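You operate a simulated robot arm through the tools that you are given. There is no shell and no other tool.

You are at the controls of a simulated robot arm. One attempt, no reset.

## Task
Wash the red cloth in the grey tray, then empty the tray.
Fine: tip it down the sink; press the cloth out on the grid, lay it on the drying rack and put the empty tray back.

The check looks at the end state, three seconds after you hand in, the way a careful person would. Anything else that was tipped, shoved, dropped, spilled or broken makes it a failure. Flat cloth is picked up by pressing the open fingertips on it (5 to 10 N) and closing them slowly along it; thin cloth reads only 2 to 8 mm in the jaws.

## Robot
A 7-joint arm with a two-finger parallel gripper, fixed in place. Base frame: the origin is on the floor under the middle of its stand, x ahead of it, y to its left, z up; the work surface is at about z = 879. Lengths are in mm, angles in degrees, forces in N, time in s.
It reaches about 1524 mm from its shoulder. Its first joint turns from -149.0 to 149.0 degrees. Payload 3.5 kg.
Tool frame: the origin (TCP) lies between the finger pads and is the grasp point; the fingertips stand 23 mm ahead of it; z points along the fingers, y is the line along which they close. The gripper opens to 94 mm. The fingers are 38 mm wide and 10 mm thick; the gripper's body (54 by 96 mm) begins 39 mm behind the TCP.
Orientation is told as [roll, pitch, yaw] about the base's x, y, z axes, in that order, counted from this pose: with the fingers straight down and closing along the base's y, the tool's x points along the base's -x, its y along +y and its z along -z.

## Interface
- The arm moves only by the tool apply_moves. Its argument "rows" is a list of rows, each a list of 7 numbers: the shift along the tool's x, y, z in mm, then the turn, a rotation vector about the tool's x, y, z in degrees, then the opening, from 0 (shut) to 1 (fully open). In form: [[tx, ty, tz, ax, ay, az, gripper], ...]. A call has 1 to 20 rows; each row is the pose to reach, as a shift and turn from the pose commanded when the call began, along the tool's axes at that moment. Rows are played at 5 a second. More than 50 mm and 8.6 degrees between two rows, or a gripper value outside its range, and nothing of the call is played. A pose out of reach is approached as far as the arm can. The call stops where the force on the tool passes 40 N (or 10 N more than at its start, if that is more) or the arm is blocked; 0.2 s more then pass. Each finger travels about 153 mm/s and halts on what it meets, pressing with about 45 N; the grip force reading is that of the motor and also rises with nothing between the fingers. The clock runs only during rows and for 0.2 s after the last one: add rows that repeat a pose to give the fingers time. The reply holds the time, the measured pose of the TCP, the force on the tool along the base axes, the opening and the grip force, in the units named above and with some noise, with the torque about the TCP (base axes, N m) and any sound that the robot's microphone picked up, and new pictures: "pictures" is both (left out), scene, wrist or none.
- Cameras (640 x 400 px; columns grow to the right, rows downward): "scene" is fixed at [395.7, 637.4, 1487.9]; the picture's right is [-0.24, -0.97, 0.00], its down [-0.71, 0.18, -0.68] and it looks along [0.66, -0.16, -0.73] (base axes); focal length 214 px, centre (320, 200). "wrist" rides on the gripper at [86, 16, -74] in the tool frame; the picture's right is [-0.18, 0.98, 0.00], its down [-0.58, -0.11, -0.81] and it looks along [-0.79, -0.15, 0.59] (tool axes); focal length 243 px, centre (320, 200).
- probe_pixels(camera, pixels): for up to 12 pixels [column, row] of the newest picture of that camera ("zoom" is the newest enlarged one), the place [x, y, z] in the base frame of the surface seen there, good to about 3 mm, but the place of the scene camera against the robot may be out by one fixed shift of up to 25 mm in any direction. No time passes.
- enlarge(camera, box): a new picture of the part [left, top, right, bottom] of that camera's present view, enlarged. No time passes.
- job_done(): hands the job in; it is judged then, once.

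Open the gripper and draw the arm clear of the work before you hand the job in, unless the task says otherwise.

The tools are called after "Call:" as name(argument=value, ...) on one line, values as JSON. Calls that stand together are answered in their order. apply_moves: Moves the arm, as the interface text tells. Its arguments: {"type":"object","properties":{"rows":{"type":"array","items":{"type":"array","items":{"type":"number"}}},"pictures":{"type":"string","enum":["both","scene","wrist","none"]}},"required":["rows"]} The other tools are called the same way: probe_pixels (camera, pixels) gives the place of the surface under pixels of a picture; enlarge (camera, box) takes an enlarged picture of a part of a camera's view; job_done () hands the job in.

At the start:

```text
time_s: 0.0
tool_pos: [975.7, -502.9, 1141.7]
orientation: [0.0, 0.0, 0.0]
ft_force: [0.4, -1.4, -0.9]
moment: [0.02, -0.01, 0.02]
gripper_width: 94.2
gripper_force: 0.0
```

scene: 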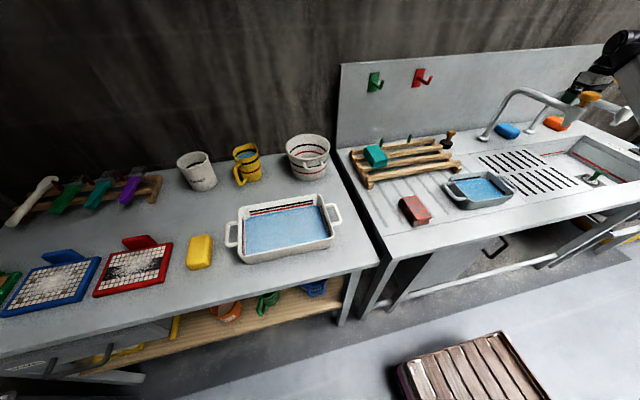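
wrist: 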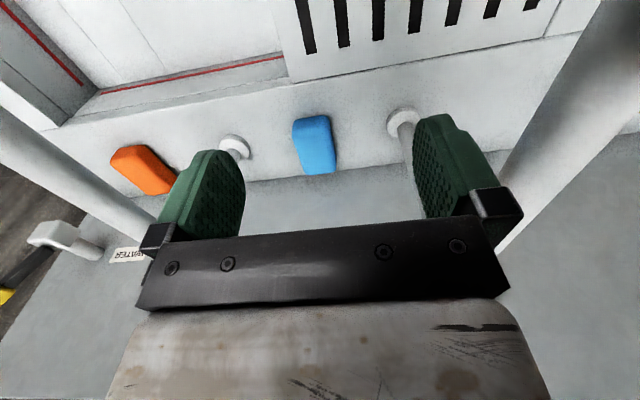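

The scene shows a grey tray with water near (480,190), a red object at (414,209), a wooden rack near (400,160), and a grid near (530,170). I'll enlarge these areas before moving.

Call:
enlarge(camera="scene", box=[340, 100, 540, 230])

Call:
enlarge(camera="scene", box=[460, 60, 640, 230])

Call:
enlarge(camera="scene", box=[0, 120, 340, 340])

```text
3.08 times, centred on (440, 165) of scene
```

zoom: 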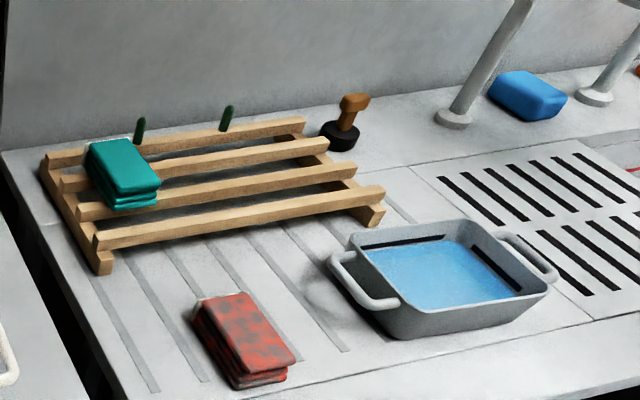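

```text
2.35 times, centred on (550, 145) of scene
```

zoom: 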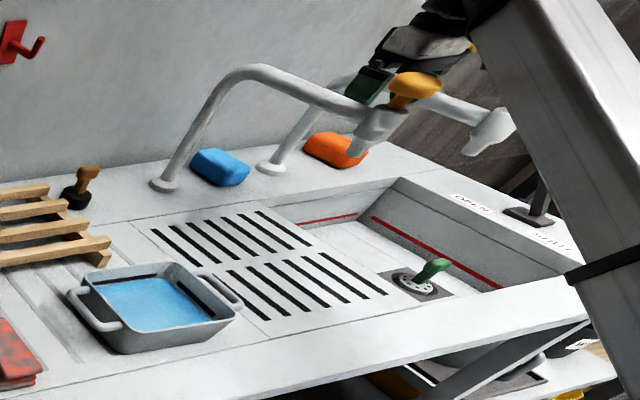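

```text
1.82 times, centred on (170, 230) of scene
```

zoom: 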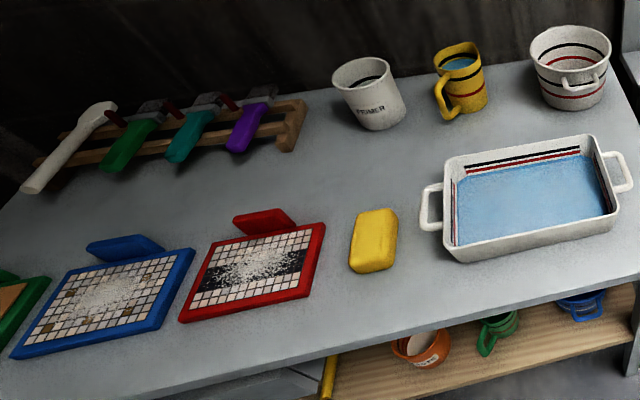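

The red cloth is a folded, spotted bundle; the sink has a green-handled plug and an OPEN/SHUT lever. I'll probe key points to get the geometry.

Call:
probe_pixels(camera="scene", pixels=[[402, 198], [421, 195], [431, 214], [411, 219], [446, 183], [497, 171], [514, 190], [466, 201], [478, 188], [448, 190], [511, 178], [595, 178]])

Call:
enlarge(camera="scene", box=[560, 120, 640, 240])

Call:
enlarge(camera="scene", box=[390, 160, 530, 240])

```text
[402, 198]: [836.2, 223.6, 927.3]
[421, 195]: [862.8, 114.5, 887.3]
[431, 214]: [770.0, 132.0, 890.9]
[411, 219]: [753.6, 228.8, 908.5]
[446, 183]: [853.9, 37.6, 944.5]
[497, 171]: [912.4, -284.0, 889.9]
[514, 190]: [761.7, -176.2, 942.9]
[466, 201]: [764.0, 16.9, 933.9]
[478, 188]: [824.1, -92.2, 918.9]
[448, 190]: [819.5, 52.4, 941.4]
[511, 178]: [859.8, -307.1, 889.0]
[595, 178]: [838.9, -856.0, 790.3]
```

```text
3.33 times, centred on (600, 180) of scene
```

zoom: 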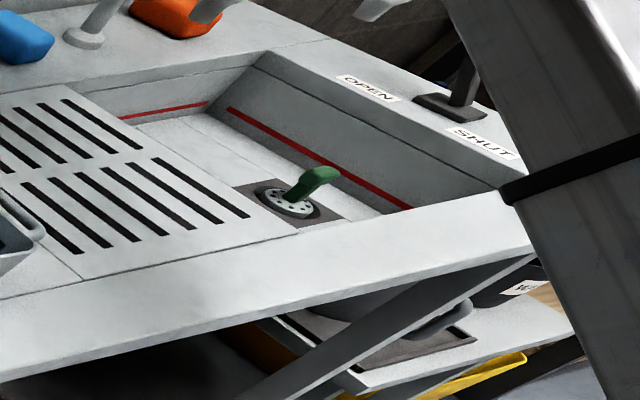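

```text
4.57 times, centred on (460, 200) of scene
```

zoom: 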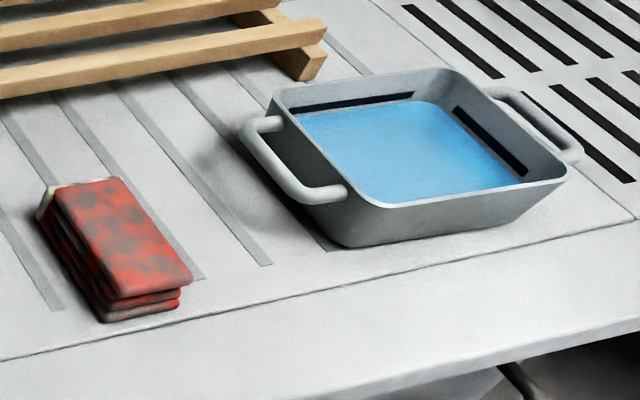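

Now I'll probe on the zoom image to get cloth corners, tray rim and handles accurately.

Call:
probe_pixels(camera="zoom", pixels=[[60, 190], [117, 182], [188, 275], [115, 295], [178, 300], [105, 318], [310, 260], [20, 270], [250, 132], [335, 190], [270, 165], [300, 198]])

Call:
probe_pixels(camera="zoom", pixels=[[282, 92], [447, 70], [565, 172], [388, 206], [490, 92], [575, 155], [530, 115], [545, 128], [348, 244], [540, 215], [400, 150], [450, 180]])

```text
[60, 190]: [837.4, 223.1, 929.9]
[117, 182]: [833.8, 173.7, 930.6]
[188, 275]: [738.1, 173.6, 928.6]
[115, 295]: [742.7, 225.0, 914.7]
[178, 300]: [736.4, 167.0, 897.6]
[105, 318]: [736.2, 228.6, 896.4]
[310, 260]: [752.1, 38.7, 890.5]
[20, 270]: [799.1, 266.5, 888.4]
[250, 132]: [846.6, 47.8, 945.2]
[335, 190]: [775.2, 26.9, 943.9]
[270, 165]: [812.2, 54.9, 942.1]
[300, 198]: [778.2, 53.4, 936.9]
```

```text
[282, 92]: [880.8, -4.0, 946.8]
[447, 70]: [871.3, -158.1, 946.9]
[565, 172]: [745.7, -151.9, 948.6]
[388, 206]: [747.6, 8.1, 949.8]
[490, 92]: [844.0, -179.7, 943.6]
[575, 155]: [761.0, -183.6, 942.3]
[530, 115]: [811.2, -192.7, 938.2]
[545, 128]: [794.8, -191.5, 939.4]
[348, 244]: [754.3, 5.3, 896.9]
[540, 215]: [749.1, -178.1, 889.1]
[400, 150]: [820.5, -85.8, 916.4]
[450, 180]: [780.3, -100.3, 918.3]
```

The bench reads about 889 in this camera, so it seems to be ~10 mm high. Next I'll probe the faucets, grid, basin, drain and rack so I can plan free space.

Call:
probe_pixels(camera="scene", pixels=[[484, 137], [515, 92], [560, 100], [590, 97], [596, 105], [622, 116], [530, 130], [506, 130], [556, 123], [450, 136], [410, 138], [381, 145]])

Call:
probe_pixels(camera="scene", pixels=[[478, 157], [530, 147], [580, 183], [527, 196], [545, 155], [575, 138], [590, 160], [600, 150], [620, 175], [585, 190], [630, 195], [560, 160]])

Call:
probe_pixels(camera="scene", pixels=[[355, 150], [372, 186], [458, 165], [436, 140], [372, 150], [386, 163], [366, 145], [375, 157], [400, 178], [430, 165], [420, 150], [410, 160]])

```text
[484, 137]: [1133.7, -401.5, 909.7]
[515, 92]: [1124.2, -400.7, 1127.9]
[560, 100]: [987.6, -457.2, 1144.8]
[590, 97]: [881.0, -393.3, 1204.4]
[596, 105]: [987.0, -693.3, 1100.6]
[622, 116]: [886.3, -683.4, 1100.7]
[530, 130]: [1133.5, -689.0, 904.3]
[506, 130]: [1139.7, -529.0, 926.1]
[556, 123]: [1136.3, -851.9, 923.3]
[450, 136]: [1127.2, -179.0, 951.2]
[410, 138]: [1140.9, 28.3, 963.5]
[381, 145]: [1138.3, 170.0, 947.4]
```

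```text
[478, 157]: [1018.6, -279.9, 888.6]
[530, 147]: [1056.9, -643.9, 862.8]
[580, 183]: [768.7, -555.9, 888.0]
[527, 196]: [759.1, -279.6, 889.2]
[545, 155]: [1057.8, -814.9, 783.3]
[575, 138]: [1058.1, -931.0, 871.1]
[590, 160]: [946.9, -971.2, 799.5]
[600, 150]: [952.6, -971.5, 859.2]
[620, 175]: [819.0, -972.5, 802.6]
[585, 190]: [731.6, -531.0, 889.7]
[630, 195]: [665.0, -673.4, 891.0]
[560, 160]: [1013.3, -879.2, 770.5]
```

```text
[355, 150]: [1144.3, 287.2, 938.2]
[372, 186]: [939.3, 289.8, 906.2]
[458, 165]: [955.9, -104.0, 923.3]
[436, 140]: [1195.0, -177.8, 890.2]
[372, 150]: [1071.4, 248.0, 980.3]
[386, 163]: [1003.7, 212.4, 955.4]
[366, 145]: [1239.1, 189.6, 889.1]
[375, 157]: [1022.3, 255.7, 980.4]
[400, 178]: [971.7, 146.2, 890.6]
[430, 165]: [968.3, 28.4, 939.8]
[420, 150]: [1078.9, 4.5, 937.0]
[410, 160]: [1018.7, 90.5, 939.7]
```

The gripper sits between two faucet spouts (spouts around z≈1100–1200 at y≈-400 and -690). I'll raise straight up first to get clear, then look.

Call:
apply_moves(rows=[[0, 0, -50, 0, 0, 0, 1], [0, 0, -100, 0, 0, 0, 1], [0, 0, -150, 0, 0, 0, 1], [0, 0, -200, 0, 0, 0, 1], [0, 0, -240, 0, 0, 0, 1], [40, 0, -240, 0, 0, 0, 1], [80, 0, -240, 0, 0, 0, 1], [120, 0, -240, 0, 0, 0, 1], [160, 0, -240, 0, 0, 0, 1], [200, 0, -240, 0, 0, 0, 1], [240, 0, -240, 0, 0, 0, 1], [280, 0, -240, 0, 0, 0, 1], [320, 0, -240, 0, 0, 0, 1], [360, 0, -240, 0, 0, 0, 1]])

```text
time_s: 0.5
tool_pos: [976.4, -504.4, 1192.1]
orientation: [-0.3, -0.8, 0.1]
ft_force: [6.3, -1.8, -11.7]
moment: [-0.15, -0.68, 0.0]
gripper_width: 93.9
gripper_force: 0.0
stopped in row 2: the force on the tool passed its limit at 66 N (the readings are from after the stop); the commanded pose is now the measured one
```

scene: 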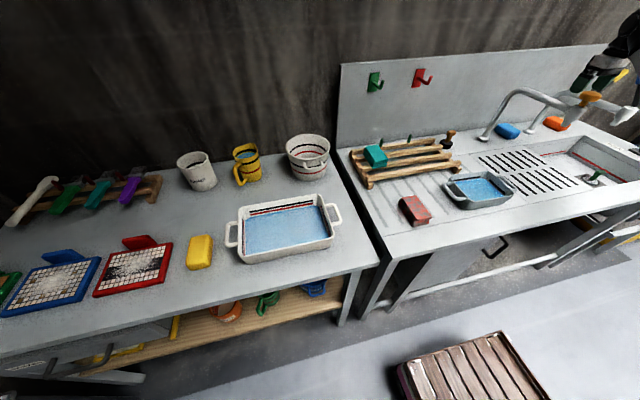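
wrist: 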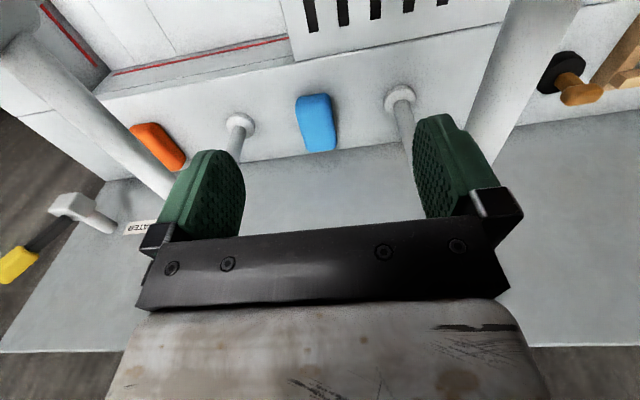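

The upward move stopped at 66 N after 50 mm, so something on the gripper touched. I'll look closely before moving again.

Call:
enlarge(camera="scene", box=[500, 20, 640, 160])

Call:
enlarge(camera="wrist", box=[0, 0, 640, 400])

Call:
probe_pixels(camera="wrist", pixels=[[20, 60], [100, 130], [160, 190], [540, 20], [500, 120], [470, 185], [235, 125], [400, 95], [315, 120], [15, 265], [75, 205], [210, 190]])

```text
2.86 times, centred on (570, 90) of scene
```

zoom: 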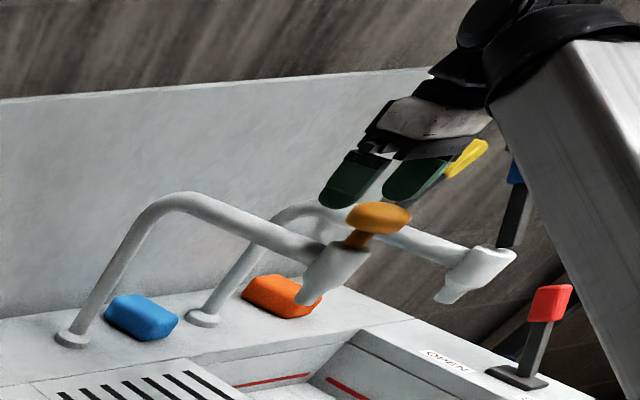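

```text
1.00 times, centred on (320, 200) of wrist (not enlarged: the box is as wide or as high as the picture)
```

zoom: 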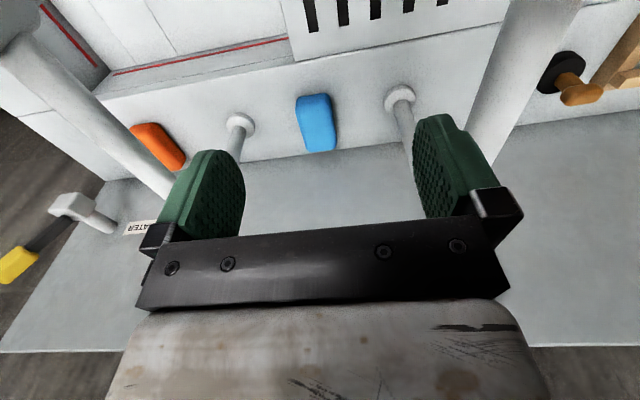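

```text
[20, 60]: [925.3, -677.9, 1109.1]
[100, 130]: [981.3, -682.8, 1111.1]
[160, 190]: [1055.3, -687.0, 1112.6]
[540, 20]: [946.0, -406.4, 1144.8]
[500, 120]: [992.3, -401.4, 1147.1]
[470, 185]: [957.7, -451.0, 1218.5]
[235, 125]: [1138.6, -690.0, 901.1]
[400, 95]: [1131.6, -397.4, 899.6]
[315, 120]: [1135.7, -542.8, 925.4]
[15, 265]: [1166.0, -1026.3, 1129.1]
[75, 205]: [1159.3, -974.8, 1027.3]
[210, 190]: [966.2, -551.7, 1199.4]
```

Nothing in the picture appears to touch the gripper: the spouts are at y≈-403 and y≈-680, well to each side. I'll hold still for a moment to see whether the force was only inertial.

Call:
apply_moves(rows=[[0, 0, 0, 0, 0, 0, 1], [0, 0, 0, 0, 0, 0, 1]], pictures="none")

```text
time_s: 1.1
tool_pos: [976.9, -504.1, 1191.9]
orientation: [-0.3, -0.8, 0.0]
ft_force: [8.3, -4.4, -21.3]
moment: [-0.17, -1.26, 0.18]
gripper_width: 93.8
gripper_force: 0.1
```

The force persists (Fz≈-21 N, My≈-1.3), so something really touches the hand from above and behind. I'll probe the arm links near the hand.

Call:
enlarge(camera="scene", box=[540, 0, 640, 100])

Call:
probe_pixels(camera="scene", pixels=[[618, 60], [630, 80], [622, 30], [635, 110], [612, 45], [600, 65], [585, 98], [580, 85], [598, 80], [635, 20], [608, 35], [636, 50]])

```text
4.00 times, centred on (590, 50) of scene
```

zoom: 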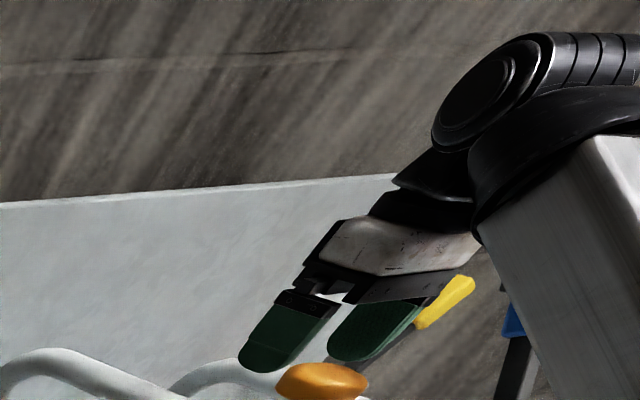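

```text
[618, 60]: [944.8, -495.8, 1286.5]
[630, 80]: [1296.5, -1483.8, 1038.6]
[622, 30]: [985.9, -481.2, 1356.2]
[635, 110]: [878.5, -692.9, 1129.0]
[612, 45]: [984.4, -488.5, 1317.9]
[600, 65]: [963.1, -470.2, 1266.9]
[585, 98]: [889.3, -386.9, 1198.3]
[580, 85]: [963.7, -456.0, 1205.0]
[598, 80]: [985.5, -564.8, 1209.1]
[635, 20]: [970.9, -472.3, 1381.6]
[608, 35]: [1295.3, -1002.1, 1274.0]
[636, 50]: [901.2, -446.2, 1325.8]
```

The forearm's end (about (901,-446,1325)) is pressing on the hand's camera side, so it's a self-contact from raising the hand while pointing straight down. I'll back off by going down 50 mm, then inspect the forearm's position.

Call:
apply_moves(rows=[[0, 0, 15, 0, 0, 0, 1], [0, 0, 30, 0, 0, 0, 1], [0, 0, 45, 0, 0, 0, 1], [0, 0, 50, 0, 0, 0, 1]])

```text
time_s: 2.0
tool_pos: [977.3, -503.2, 1141.1]
orientation: [-0.2, -0.7, 0.1]
ft_force: [-0.1, -0.1, -0.6]
moment: [-0.01, -0.02, 0.03]
gripper_width: 94.2
gripper_force: 0.1
```

scene: 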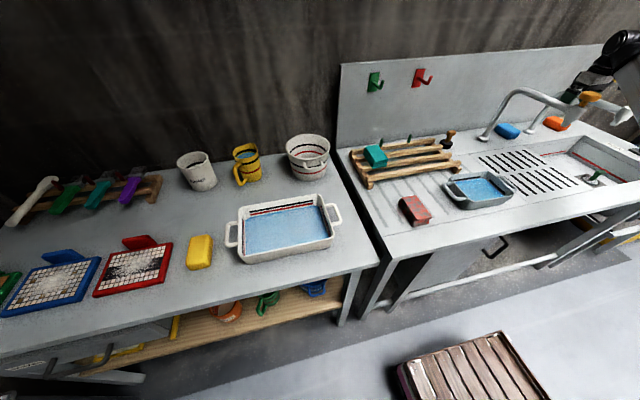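
wrist: 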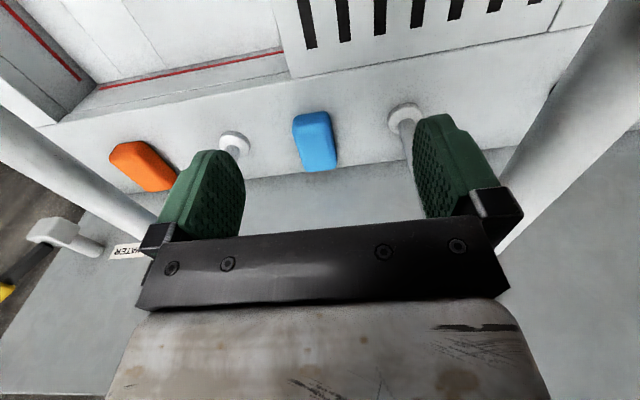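

Contact is released. Let me view the forearm geometry now.

Call:
enlarge(camera="scene", box=[540, 20, 640, 180])

Call:
probe_pixels(camera="scene", pixels=[[610, 40], [625, 40], [635, 60], [630, 75], [636, 90], [638, 120], [638, 140], [615, 65], [600, 75], [590, 100], [620, 50], [638, 75]])

```text
2.50 times, centred on (590, 100) of scene
```

zoom: 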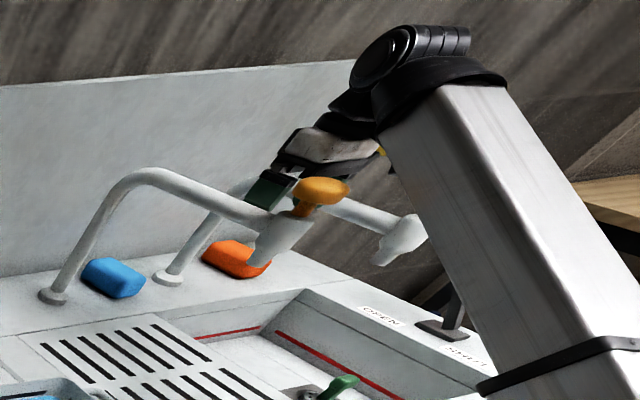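

```text
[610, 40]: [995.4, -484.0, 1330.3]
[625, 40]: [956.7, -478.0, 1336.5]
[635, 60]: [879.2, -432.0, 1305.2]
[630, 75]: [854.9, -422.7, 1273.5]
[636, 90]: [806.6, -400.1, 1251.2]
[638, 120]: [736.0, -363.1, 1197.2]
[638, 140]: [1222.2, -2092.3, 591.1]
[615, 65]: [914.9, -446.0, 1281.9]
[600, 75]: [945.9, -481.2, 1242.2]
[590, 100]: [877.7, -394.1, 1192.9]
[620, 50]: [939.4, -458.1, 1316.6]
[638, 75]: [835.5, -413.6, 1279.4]
```

The forearm slopes down toward the base (arm nearly straight), so going up is bad here but pulling back in −x is fine. I'll pull back 180 mm at the same height, slowly, watching the force.

Call:
apply_moves(rows=[[20, 0, 0, 0, 0, 0, 1], [50, 0, 0, 0, 0, 0, 1], [80, 0, 0, 0, 0, 0, 1], [110, 0, 0, 0, 0, 0, 1], [140, 0, 0, 0, 0, 0, 1], [170, 0, 0, 0, 0, 0, 1], [180, 0, 0, 0, 0, 0, 1]])

Call:
enlarge(camera="scene", box=[560, 60, 640, 260])

```text
time_s: 3.6
tool_pos: [797.7, -506.8, 1142.1]
orientation: [-0.3, -0.9, 0.0]
ft_force: [19.8, 10.3, -30.7]
moment: [-1.96, -1.2, -1.56]
gripper_width: 93.9
gripper_force: 0.1
```

scene: 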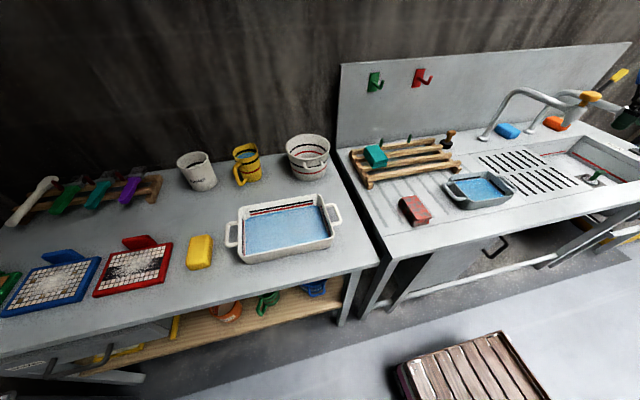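
wrist: 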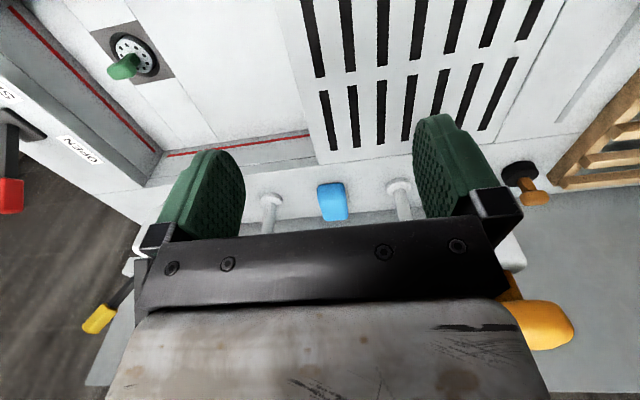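

```text
2.00 times, centred on (600, 160) of scene
```

zoom: 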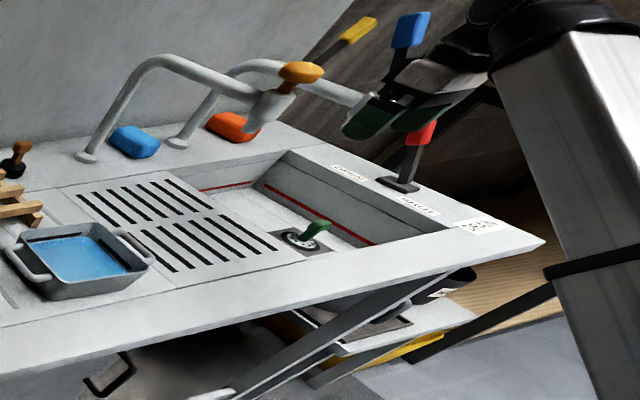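

Force is up to 37 N again from the same camera-side contact with the forearm (r≈(-90,+35,+80) from the TCP): pulling back steepens the forearm. I'll drop 80 mm here over the grid, which should open the wrist angle.

Call:
apply_moves(rows=[[0, 0, 15, 0, 0, 0, 1], [0, 0, 35, 0, 0, 0, 1], [0, 0, 60, 0, 0, 0, 1], [0, 0, 80, 0, 0, 0, 1]], pictures="none")

Call:
enlarge(camera="scene", box=[600, 0, 640, 260])

```text
time_s: 4.7
tool_pos: [799.0, -506.4, 1060.2]
orientation: [-0.2, -0.7, 0.1]
ft_force: [0.0, -0.6, 0.8]
moment: [0.01, -0.05, -0.04]
gripper_width: 94.0
gripper_force: 0.1
```

```text
1.54 times, centred on (620, 130) of scene
```

zoom: 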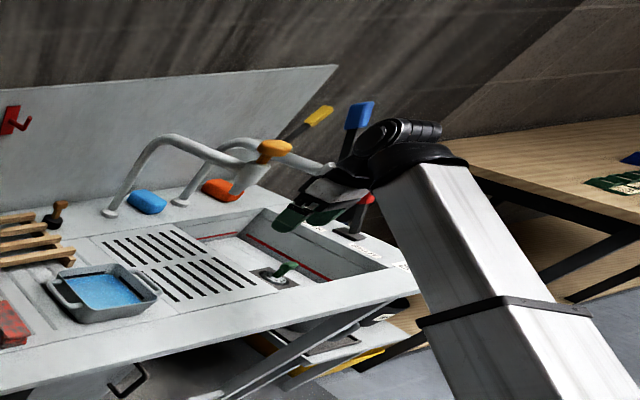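

Contact gone at z=1060. I'll probe the forearm and look further along it to find the elbow.

Call:
probe_pixels(camera="zoom", pixels=[[420, 180], [450, 250], [480, 300], [530, 390], [400, 130], [340, 185], [355, 115], [325, 115], [272, 150], [362, 200], [345, 232], [290, 268]])

Call:
enlarge(camera="scene", box=[600, 140, 640, 400])

```text
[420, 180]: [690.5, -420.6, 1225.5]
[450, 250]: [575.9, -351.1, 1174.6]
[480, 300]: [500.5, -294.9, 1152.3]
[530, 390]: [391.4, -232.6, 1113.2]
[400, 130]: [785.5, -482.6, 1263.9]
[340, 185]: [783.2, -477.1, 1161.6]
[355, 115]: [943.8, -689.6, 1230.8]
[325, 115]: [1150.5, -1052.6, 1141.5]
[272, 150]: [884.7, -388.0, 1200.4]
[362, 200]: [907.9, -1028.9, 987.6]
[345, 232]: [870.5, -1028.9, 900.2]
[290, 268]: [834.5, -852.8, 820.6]
```

```text
1.54 times, centred on (620, 270) of scene
```

zoom: 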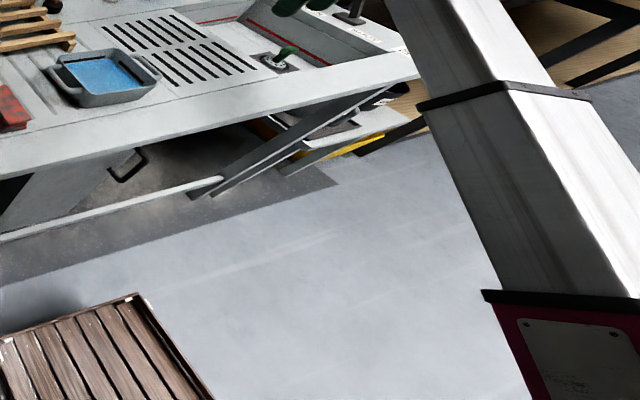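

The "forearm" is a telescoping boom rising from a turret near the origin, so with fingers straight down I must keep z below roughly 750+0.39·r. Now I'll move toward the basin's near side at low height (front of the spouts, x≈700) to inspect the drain and levers with the wrist camera.

Call:
apply_moves(rows=[[40, 0, 0, 0, 0, 0, 1], [80, 0, 0, 0, 0, 0, 1], [110, -20, 0, 0, 0, 0, 1], [120, -60, 0, 0, 0, 0, 1], [120, -100, 0, 0, 0, 0, 1], [120, -140, 0, 0, 0, 0, 1], [120, -180, 0, 0, 0, 0, 1], [120, -200, 0, 0, 0, 0, 1]])

```text
time_s: 6.5
tool_pos: [677.8, -708.7, 1062.4]
orientation: [-0.2, -0.8, 0.2]
ft_force: [0.4, 0.8, -0.7]
moment: [-0.01, -0.01, 0.02]
gripper_width: 93.8
gripper_force: 0.0
```

scene: 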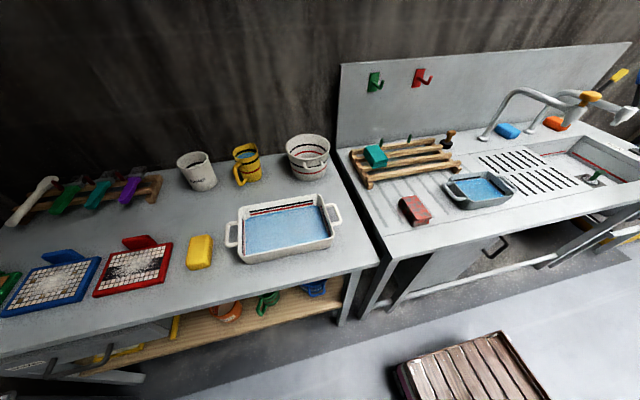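
wrist: 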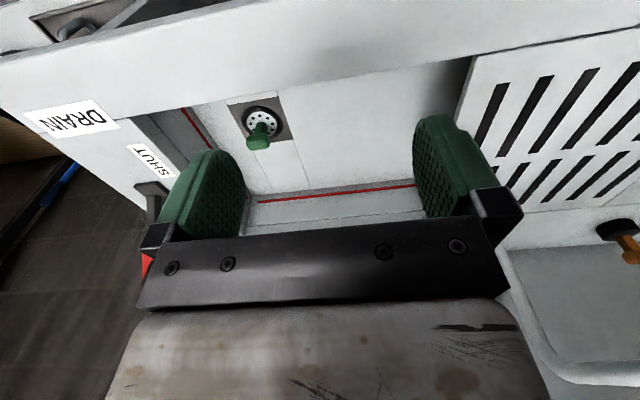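

Labels read "DRAIN" with OPEN/SHUT for the red lever, and the green handle sits in the drain. I'll enlarge those areas.

Call:
enlarge(camera="wrist", box=[200, 70, 320, 180])

Call:
enlarge(camera="wrist", box=[0, 0, 220, 300])

Call:
enlarge(camera="scene", box=[580, 80, 640, 200])

Call:
probe_pixels(camera="wrist", pixels=[[262, 122], [258, 140], [235, 110], [285, 130], [200, 110], [440, 75], [330, 90], [480, 65], [460, 130], [330, 185], [80, 120], [150, 160]])

```text
3.64 times, centred on (260, 125) of wrist
```

zoom: 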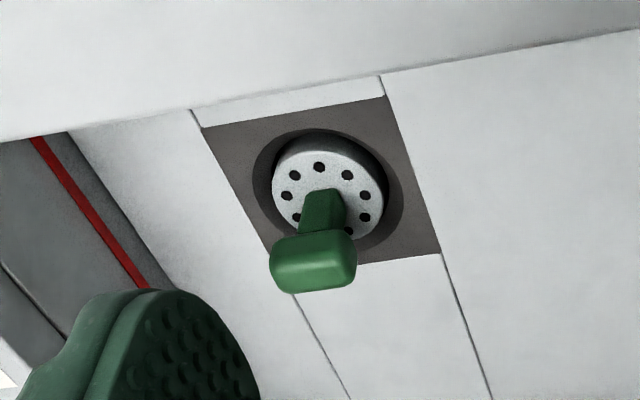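

```text
1.33 times, centred on (110, 150) of wrist
```

zoom: 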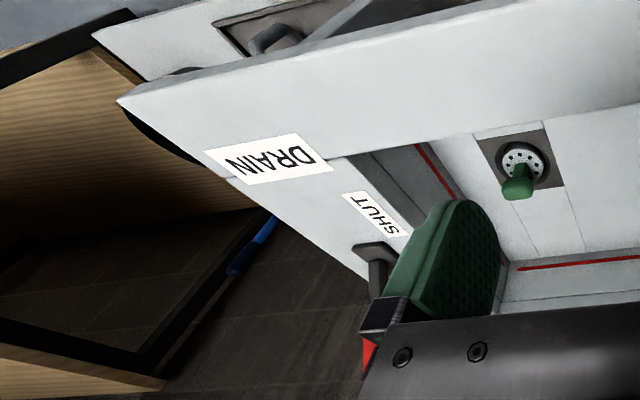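

```text
3.33 times, centred on (610, 140) of scene
```

zoom: 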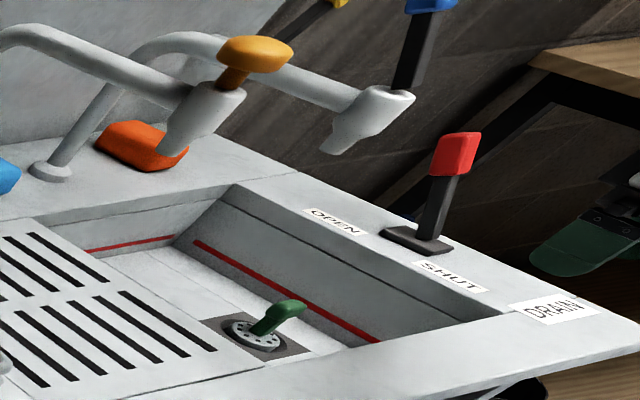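

```text
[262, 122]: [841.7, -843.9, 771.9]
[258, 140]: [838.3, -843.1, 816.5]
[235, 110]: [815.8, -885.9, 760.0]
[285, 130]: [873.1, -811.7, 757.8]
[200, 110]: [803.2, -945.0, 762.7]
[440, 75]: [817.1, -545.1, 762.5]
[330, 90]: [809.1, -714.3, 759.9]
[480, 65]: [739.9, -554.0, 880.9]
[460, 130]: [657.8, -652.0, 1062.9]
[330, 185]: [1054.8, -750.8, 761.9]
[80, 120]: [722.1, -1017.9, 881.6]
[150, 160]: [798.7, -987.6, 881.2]
```

I'll probe the lever's plate, shaft and handle along with the OPEN and SHUT labels to determine which way it leans.

Call:
probe_pixels(camera="zoom", pixels=[[335, 222], [450, 276], [400, 238], [440, 245], [428, 230], [438, 200], [455, 165], [445, 140], [470, 140], [253, 338], [278, 312], [550, 310]])

Call:
enlarge(camera="scene", box=[625, 110, 640, 190])

```text
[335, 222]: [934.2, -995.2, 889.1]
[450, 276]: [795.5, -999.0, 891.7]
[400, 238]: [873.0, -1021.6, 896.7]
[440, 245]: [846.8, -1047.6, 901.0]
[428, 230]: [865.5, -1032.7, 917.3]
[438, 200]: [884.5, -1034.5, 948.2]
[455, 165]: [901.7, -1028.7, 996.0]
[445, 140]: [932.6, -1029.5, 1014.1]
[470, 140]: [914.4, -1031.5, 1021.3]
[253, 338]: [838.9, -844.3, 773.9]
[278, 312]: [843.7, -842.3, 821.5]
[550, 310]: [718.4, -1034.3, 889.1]
```

```text
5.00 times, centred on (632, 150) of scene
```

zoom: 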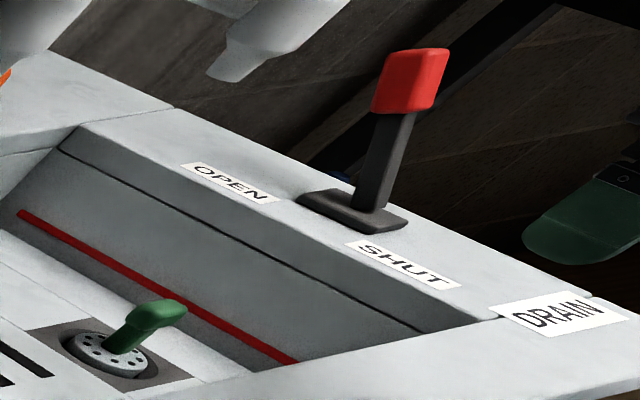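

The red drain lever leans toward OPEN (handle at x≈920, base x≈865, OPEN label x≈934), and the drain has a perforated strainer, so the sink drains. Now I'll travel in front of the spouts at z≈1020 toward the tray for a close wrist look.

Call:
apply_moves(rows=[[-20, 20, 20, 0, 0, 0, 1], [-30, 60, 40, 0, 0, 0, 1], [-30, 105, 45, 0, 0, 0, 1], [-30, 150, 45, 0, 0, 0, 1], [-30, 195, 45, 0, 0, 0, 1], [-30, 240, 45, 0, 0, 0, 1], [-30, 285, 45, 0, 0, 0, 1], [-30, 330, 45, 0, 0, 0, 1], [-30, 375, 45, 0, 0, 0, 1], [-30, 420, 45, 0, 0, 0, 1], [-30, 465, 45, 0, 0, 0, 1], [-30, 510, 47, 0, 0, 0, 1], [-30, 555, 50, 0, 0, 0, 1], [-28, 590, 52, 0, 0, 0, 1], [-28, 615, 52, 0, 0, 0, 1]])

```text
time_s: 9.7
tool_pos: [706.2, -89.3, 1004.1]
orientation: [-0.3, -0.7, 0.1]
ft_force: [0.6, 0.1, -0.4]
moment: [0.03, 0.0, 0.04]
gripper_width: 93.8
gripper_force: 0.1
```

scene: 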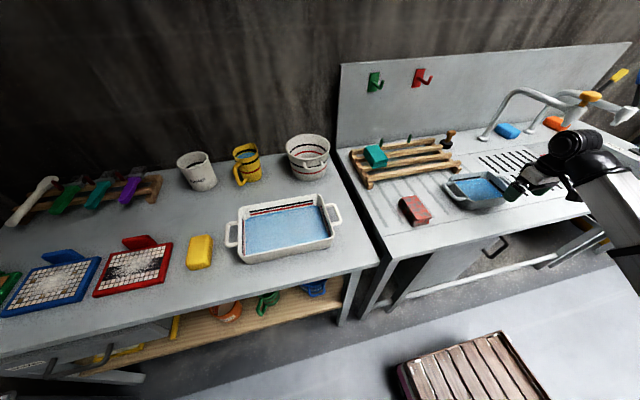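
wrist: 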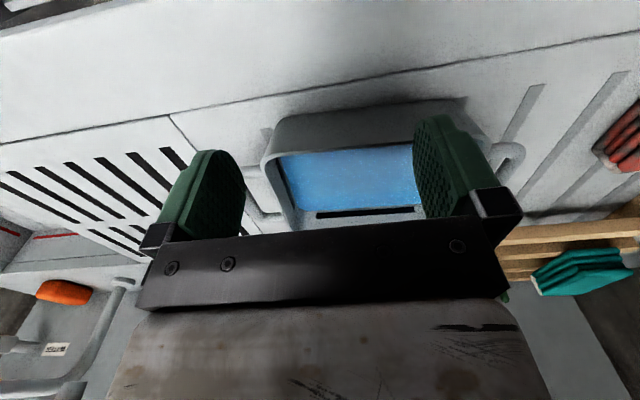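

The tray is at the centre of the wrist view. I'll probe its rim, handles and water with the wrist camera for accurate coordinates.

Call:
probe_pixels(camera="wrist", pixels=[[275, 150], [340, 147], [395, 140], [350, 128], [350, 180], [262, 175], [265, 215], [283, 212], [508, 150], [520, 155], [300, 230], [365, 212]])

Call:
enlarge(camera="wrist", box=[230, 90, 540, 250])

Call:
enlarge(camera="scene", box=[390, 180, 440, 235])

```text
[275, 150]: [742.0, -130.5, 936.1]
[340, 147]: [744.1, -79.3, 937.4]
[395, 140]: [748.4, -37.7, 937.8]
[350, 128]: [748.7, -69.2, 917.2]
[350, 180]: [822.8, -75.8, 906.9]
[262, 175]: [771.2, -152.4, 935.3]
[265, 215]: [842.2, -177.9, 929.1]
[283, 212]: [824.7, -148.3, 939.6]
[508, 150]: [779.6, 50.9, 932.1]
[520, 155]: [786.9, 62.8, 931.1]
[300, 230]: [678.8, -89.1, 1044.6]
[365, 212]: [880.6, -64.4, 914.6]
```

```text
2.06 times, centred on (385, 170) of wrist
```

zoom: 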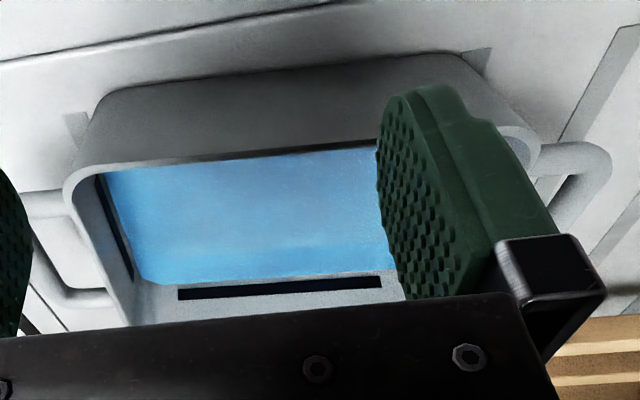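

```text
7.27 times, centred on (415, 208) of scene
```

zoom: 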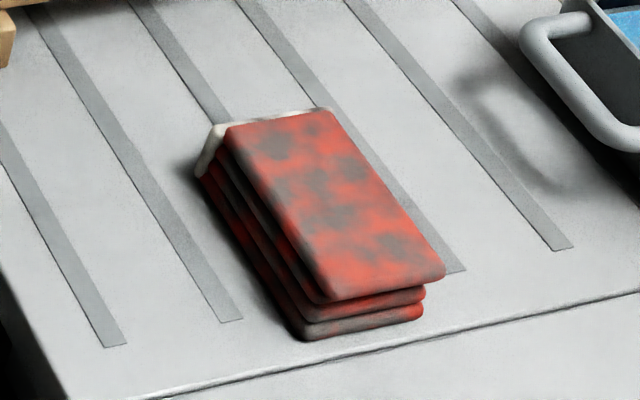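

Tray rim is at z≈937, water ≈907 (scene camera reads ~10 mm high). Now I'll move to in front of the red cloth for an accurate wrist view of it.

Call:
apply_moves(rows=[[0, 40, 0, 0, 0, 0, 1], [0, 85, 0, 0, 0, 0, 1], [0, 130, 0, 0, 0, 0, 1], [5, 175, 0, 0, 0, 0, 1], [10, 220, 0, 0, 0, 0, 1], [15, 260, 0, 0, 0, 0, 1], [20, 285, 0, 0, 0, 0, 1]])

```text
time_s: 11.2
tool_pos: [683.7, 190.1, 1002.8]
orientation: [-0.3, -0.7, 0.1]
ft_force: [-0.2, 0.4, 0.2]
moment: [-0.02, 0.03, 0.01]
gripper_width: 93.8
gripper_force: 0.2
```

scene: 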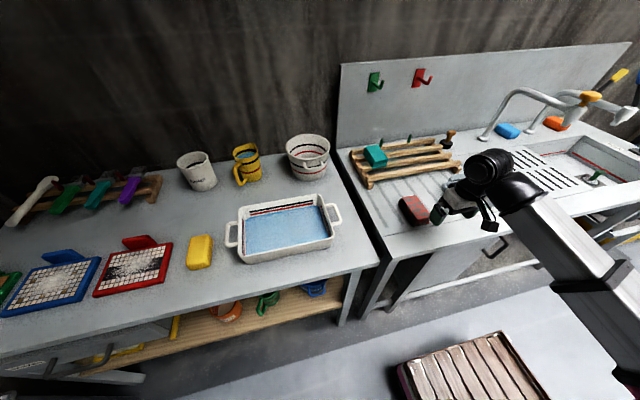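
wrist: 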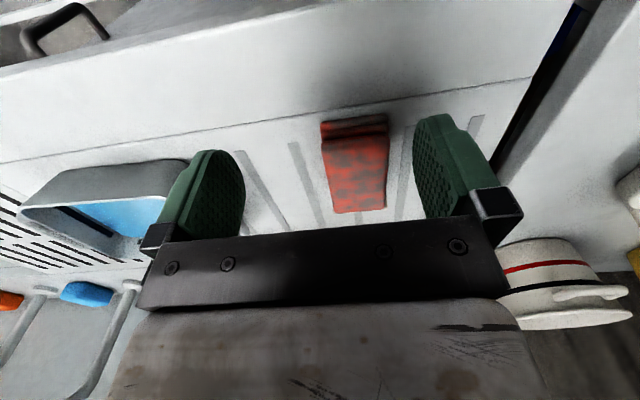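

The red cloth is well seen at (355,165). I'll probe its corners and top.

Call:
probe_pixels(camera="wrist", pixels=[[324, 142], [386, 136], [338, 210], [382, 206], [355, 170], [324, 128], [386, 120], [355, 125], [300, 180], [420, 195], [360, 140], [335, 180]])

Call:
enlarge(camera="wrist", box=[280, 90, 440, 230])

```text
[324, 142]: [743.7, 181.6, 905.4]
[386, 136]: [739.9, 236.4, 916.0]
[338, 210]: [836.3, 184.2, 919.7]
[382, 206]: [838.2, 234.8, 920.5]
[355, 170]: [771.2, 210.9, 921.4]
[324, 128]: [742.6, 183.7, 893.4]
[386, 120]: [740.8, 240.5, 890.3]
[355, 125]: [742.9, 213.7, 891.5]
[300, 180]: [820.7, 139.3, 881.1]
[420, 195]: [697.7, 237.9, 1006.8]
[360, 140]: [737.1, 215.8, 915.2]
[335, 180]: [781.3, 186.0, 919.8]
```

```text
2.86 times, centred on (360, 160) of wrist
```

zoom: 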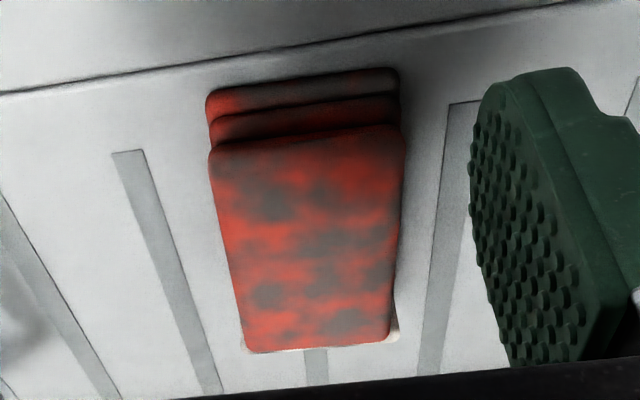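

The cloth spans x≈738–838, y≈182–238, top z≈920 (so scene readings need about +10 in y and −10 in z). I'll position over its centre (788,210) and take a look before descending.

Call:
apply_moves(rows=[[-30, 8, 0, -0.3, 0.7, 0, 1], [-65, 16, 0, -0.3, 0.7, 0, 1], [-95, 20, 0, -0.3, 0.7, 0, 1], [-105, 20, 0, -0.3, 0.7, 0, 1], [-105, 20, 25, -0.3, 0.7, 0, 1], [-105, 20, 45, -0.3, 0.7, 0, 1]])

```text
time_s: 12.7
tool_pos: [792.0, 214.2, 960.8]
orientation: [0.0, 0.1, 0.1]
ft_force: [-0.8, -0.3, -1.0]
moment: [0.03, -0.04, -0.01]
gripper_width: 93.7
gripper_force: 0.1
```

scene: 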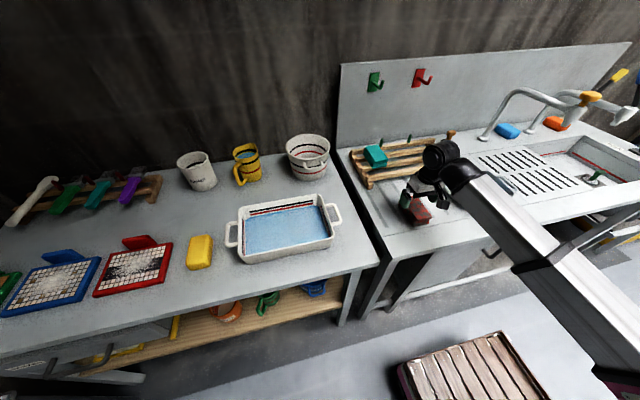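
wrist: 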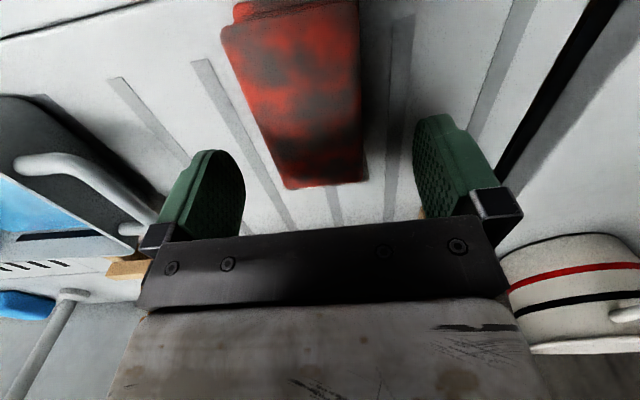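

I'll verify the cloth's position relative to the fingers before descending.

Call:
probe_pixels(camera="wrist", pixels=[[290, 182], [362, 178], [228, 40], [355, 40], [265, 120], [358, 110], [310, 100]])

Call:
enlarge(camera="scene", box=[380, 130, 480, 230])

```text
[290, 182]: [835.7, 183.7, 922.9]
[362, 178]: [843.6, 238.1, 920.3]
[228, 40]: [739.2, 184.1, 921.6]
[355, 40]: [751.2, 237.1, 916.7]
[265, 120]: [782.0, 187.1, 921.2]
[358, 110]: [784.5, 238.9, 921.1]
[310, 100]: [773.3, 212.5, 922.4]
```

```text
4.00 times, centred on (430, 180) of scene
```

zoom: 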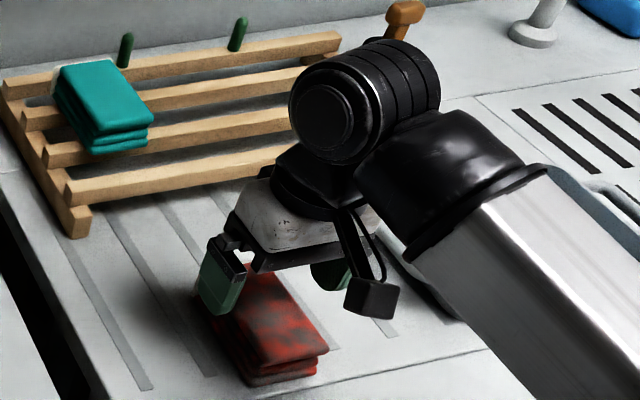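

Cloth centre y≈211 against TCP 214 – good. I'll shift 2 mm and descend to z≈907 (tips ~5 mm above the bench).

Call:
apply_moves(rows=[[2, -2, 20, 0, 0, 0, 1], [2, -2, 40, 0, 0, 0, 1], [2, -2, 52, 0, 0, 0, 1], [2, -2, 52, 0, 0, 0, 1]], pictures="wrist")

```text
time_s: 13.7
tool_pos: [789.6, 212.1, 907.8]
orientation: [-0.1, 0.0, 0.1]
ft_force: [-0.5, -0.2, -0.4]
moment: [0.0, 0.01, -0.03]
gripper_width: 94.1
gripper_force: 0.1
```

wrist: 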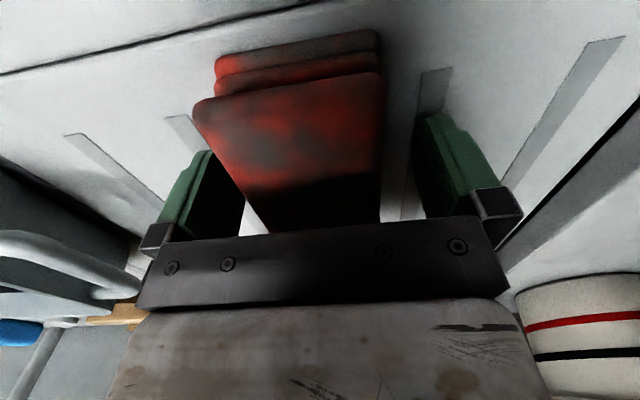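

The cloth sits between both fingers. I'll close gradually.

Call:
apply_moves(rows=[[0, 0, 0, 0, 0, 0, 0.75], [0, 0, 0, 0, 0, 0, 0.62], [0, 0, 0, 0, 0, 0, 0.55], [0, 0, 0, 0, 0, 0, 0.48], [0, 0, 0, 0, 0, 0, 0.42], [0, 0, 0, 0, 0, 0, 0.42]])

```text
time_s: 15.1
tool_pos: [789.9, 211.6, 908.2]
orientation: [0.0, 0.0, 0.1]
ft_force: [-0.7, 0.5, 1.9]
moment: [-0.02, 0.0, -0.04]
gripper_width: 63.1
gripper_force: 45.0
```

scene: 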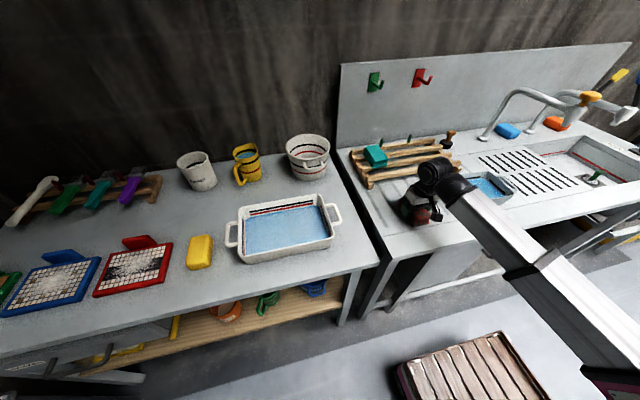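
wrist: 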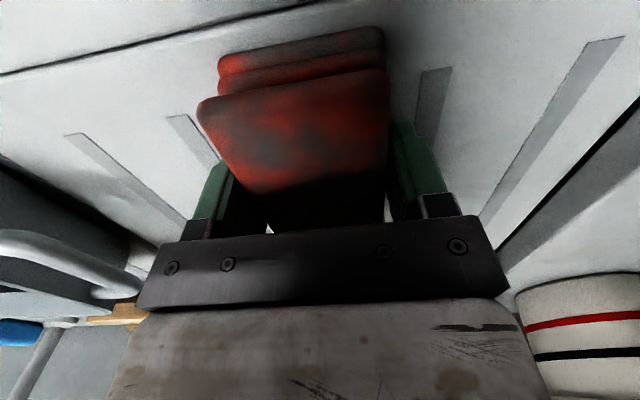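

Firm grip at 63 mm, 45 N. I'll lift slowly by 110 mm and check.

Call:
apply_moves(rows=[[0, 0, -10, 0, 0, 0, 0.4], [0, 0, -30, 0, 0, 0, 0.4], [0, 0, -55, 0, 0, 0, 0.4], [0, 0, -80, 0, 0, 0, 0.4], [0, 0, -100, 0, 0, 0, 0.4], [0, 0, -110, 0, 0, 0, 0.4]])

```text
time_s: 16.4
tool_pos: [788.4, 210.9, 1016.8]
orientation: [0.0, 0.1, 0.0]
ft_force: [0.6, -0.4, 0.3]
moment: [0.02, -0.02, 0.01]
gripper_width: 37.4
gripper_force: 0.0
```

scene: 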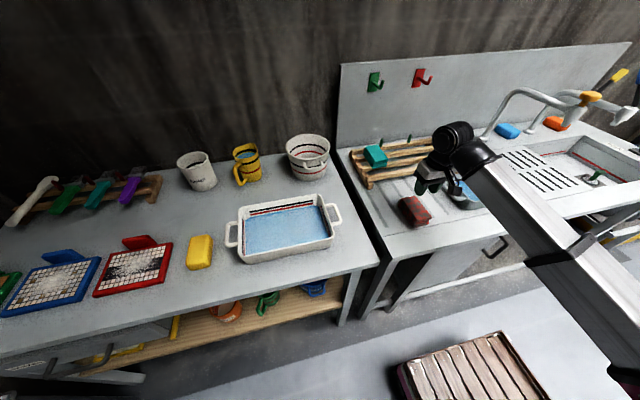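
wrist: 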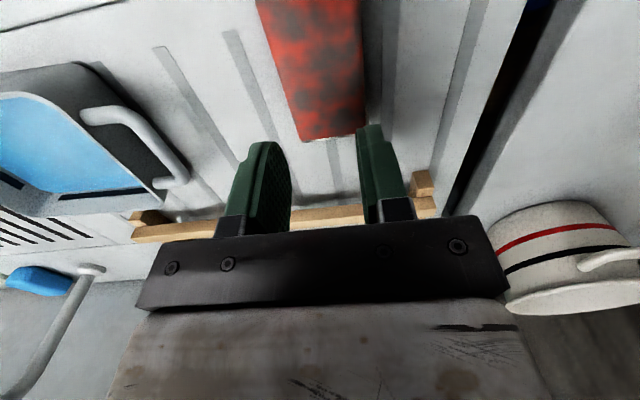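

The cloth slipped out and stayed on the bench (jaws at 37 mm, no force). I'll look at the cloth closely before retrying.

Call:
enlarge(camera="wrist", box=[230, 0, 390, 150])

Call:
enlarge(camera="scene", box=[390, 180, 440, 235])

Call:
probe_pixels(camera="wrist", pixels=[[303, 135], [360, 130], [270, 40], [358, 30], [330, 70], [345, 100]])

```text
2.67 times, centred on (310, 75) of wrist
```

zoom: 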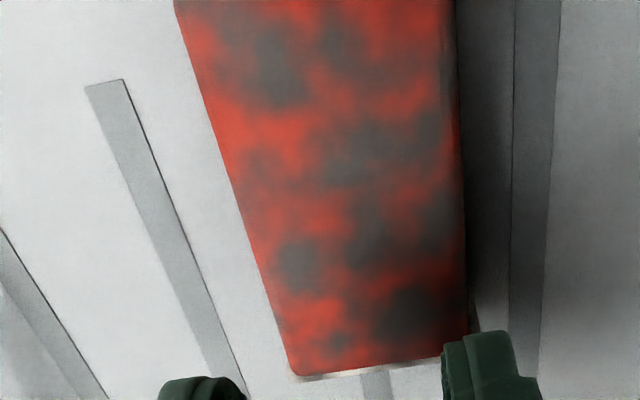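

```text
7.27 times, centred on (415, 208) of scene
```

zoom: 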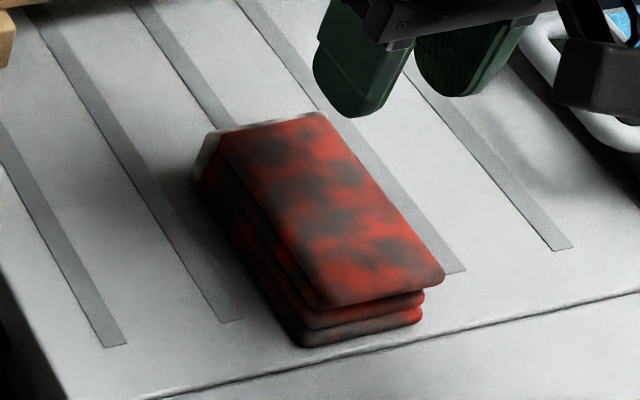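

```text
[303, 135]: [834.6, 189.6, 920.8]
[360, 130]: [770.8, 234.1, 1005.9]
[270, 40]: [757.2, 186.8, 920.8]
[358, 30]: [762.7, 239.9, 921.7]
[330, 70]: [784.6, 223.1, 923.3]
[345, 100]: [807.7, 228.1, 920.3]
```

The cloth is unchanged. I'll retry: descend again, close with a lower command for a full squeeze, hold longer, and check before lifting.

Call:
apply_moves(rows=[[0, 0, 0, 0, 0, 0, 1], [0, 1, 30, 0, 0, 0, 1], [0, 1, 60, 0, 0, 0, 1], [0, 1, 90, 0, 0, 0, 1], [0, 1, 108, 0, 0, 0, 1], [0, 1, 111, 0, 0, 0, 1], [0, 1, 111, 0, 0, 0, 0.75], [0, 1, 111, 0, 0, 0, 0.65], [0, 1, 111, 0, 0, 0, 0.55], [0, 1, 111, 0, 0, 0, 0.4], [0, 1, 111, 0, 0, 0, 0.2], [0, 1, 111, 0, 0, 0, 0], [0, 1, 111, 0, 0, 0, 0], [0, 1, 111, 0, 0, 0, 0], [0, 1, 111, 0, 0, 0, 0], [0, 1, 111, 0, 0, 0, 0]])

```text
time_s: 19.9
tool_pos: [788.6, 213.1, 907.0]
orientation: [0.0, 0.1, 0.1]
ft_force: [-0.1, -0.2, 0.2]
moment: [0.03, 0.0, 0.01]
gripper_width: 63.2
gripper_force: 44.7
```

scene: 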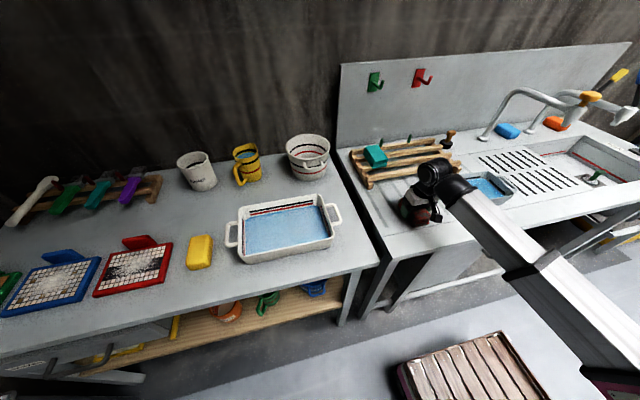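
wrist: 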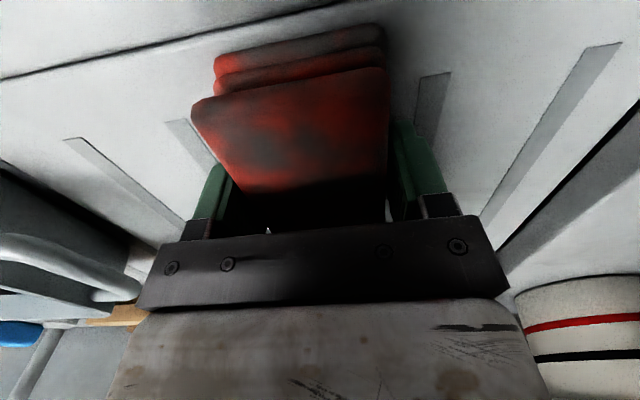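

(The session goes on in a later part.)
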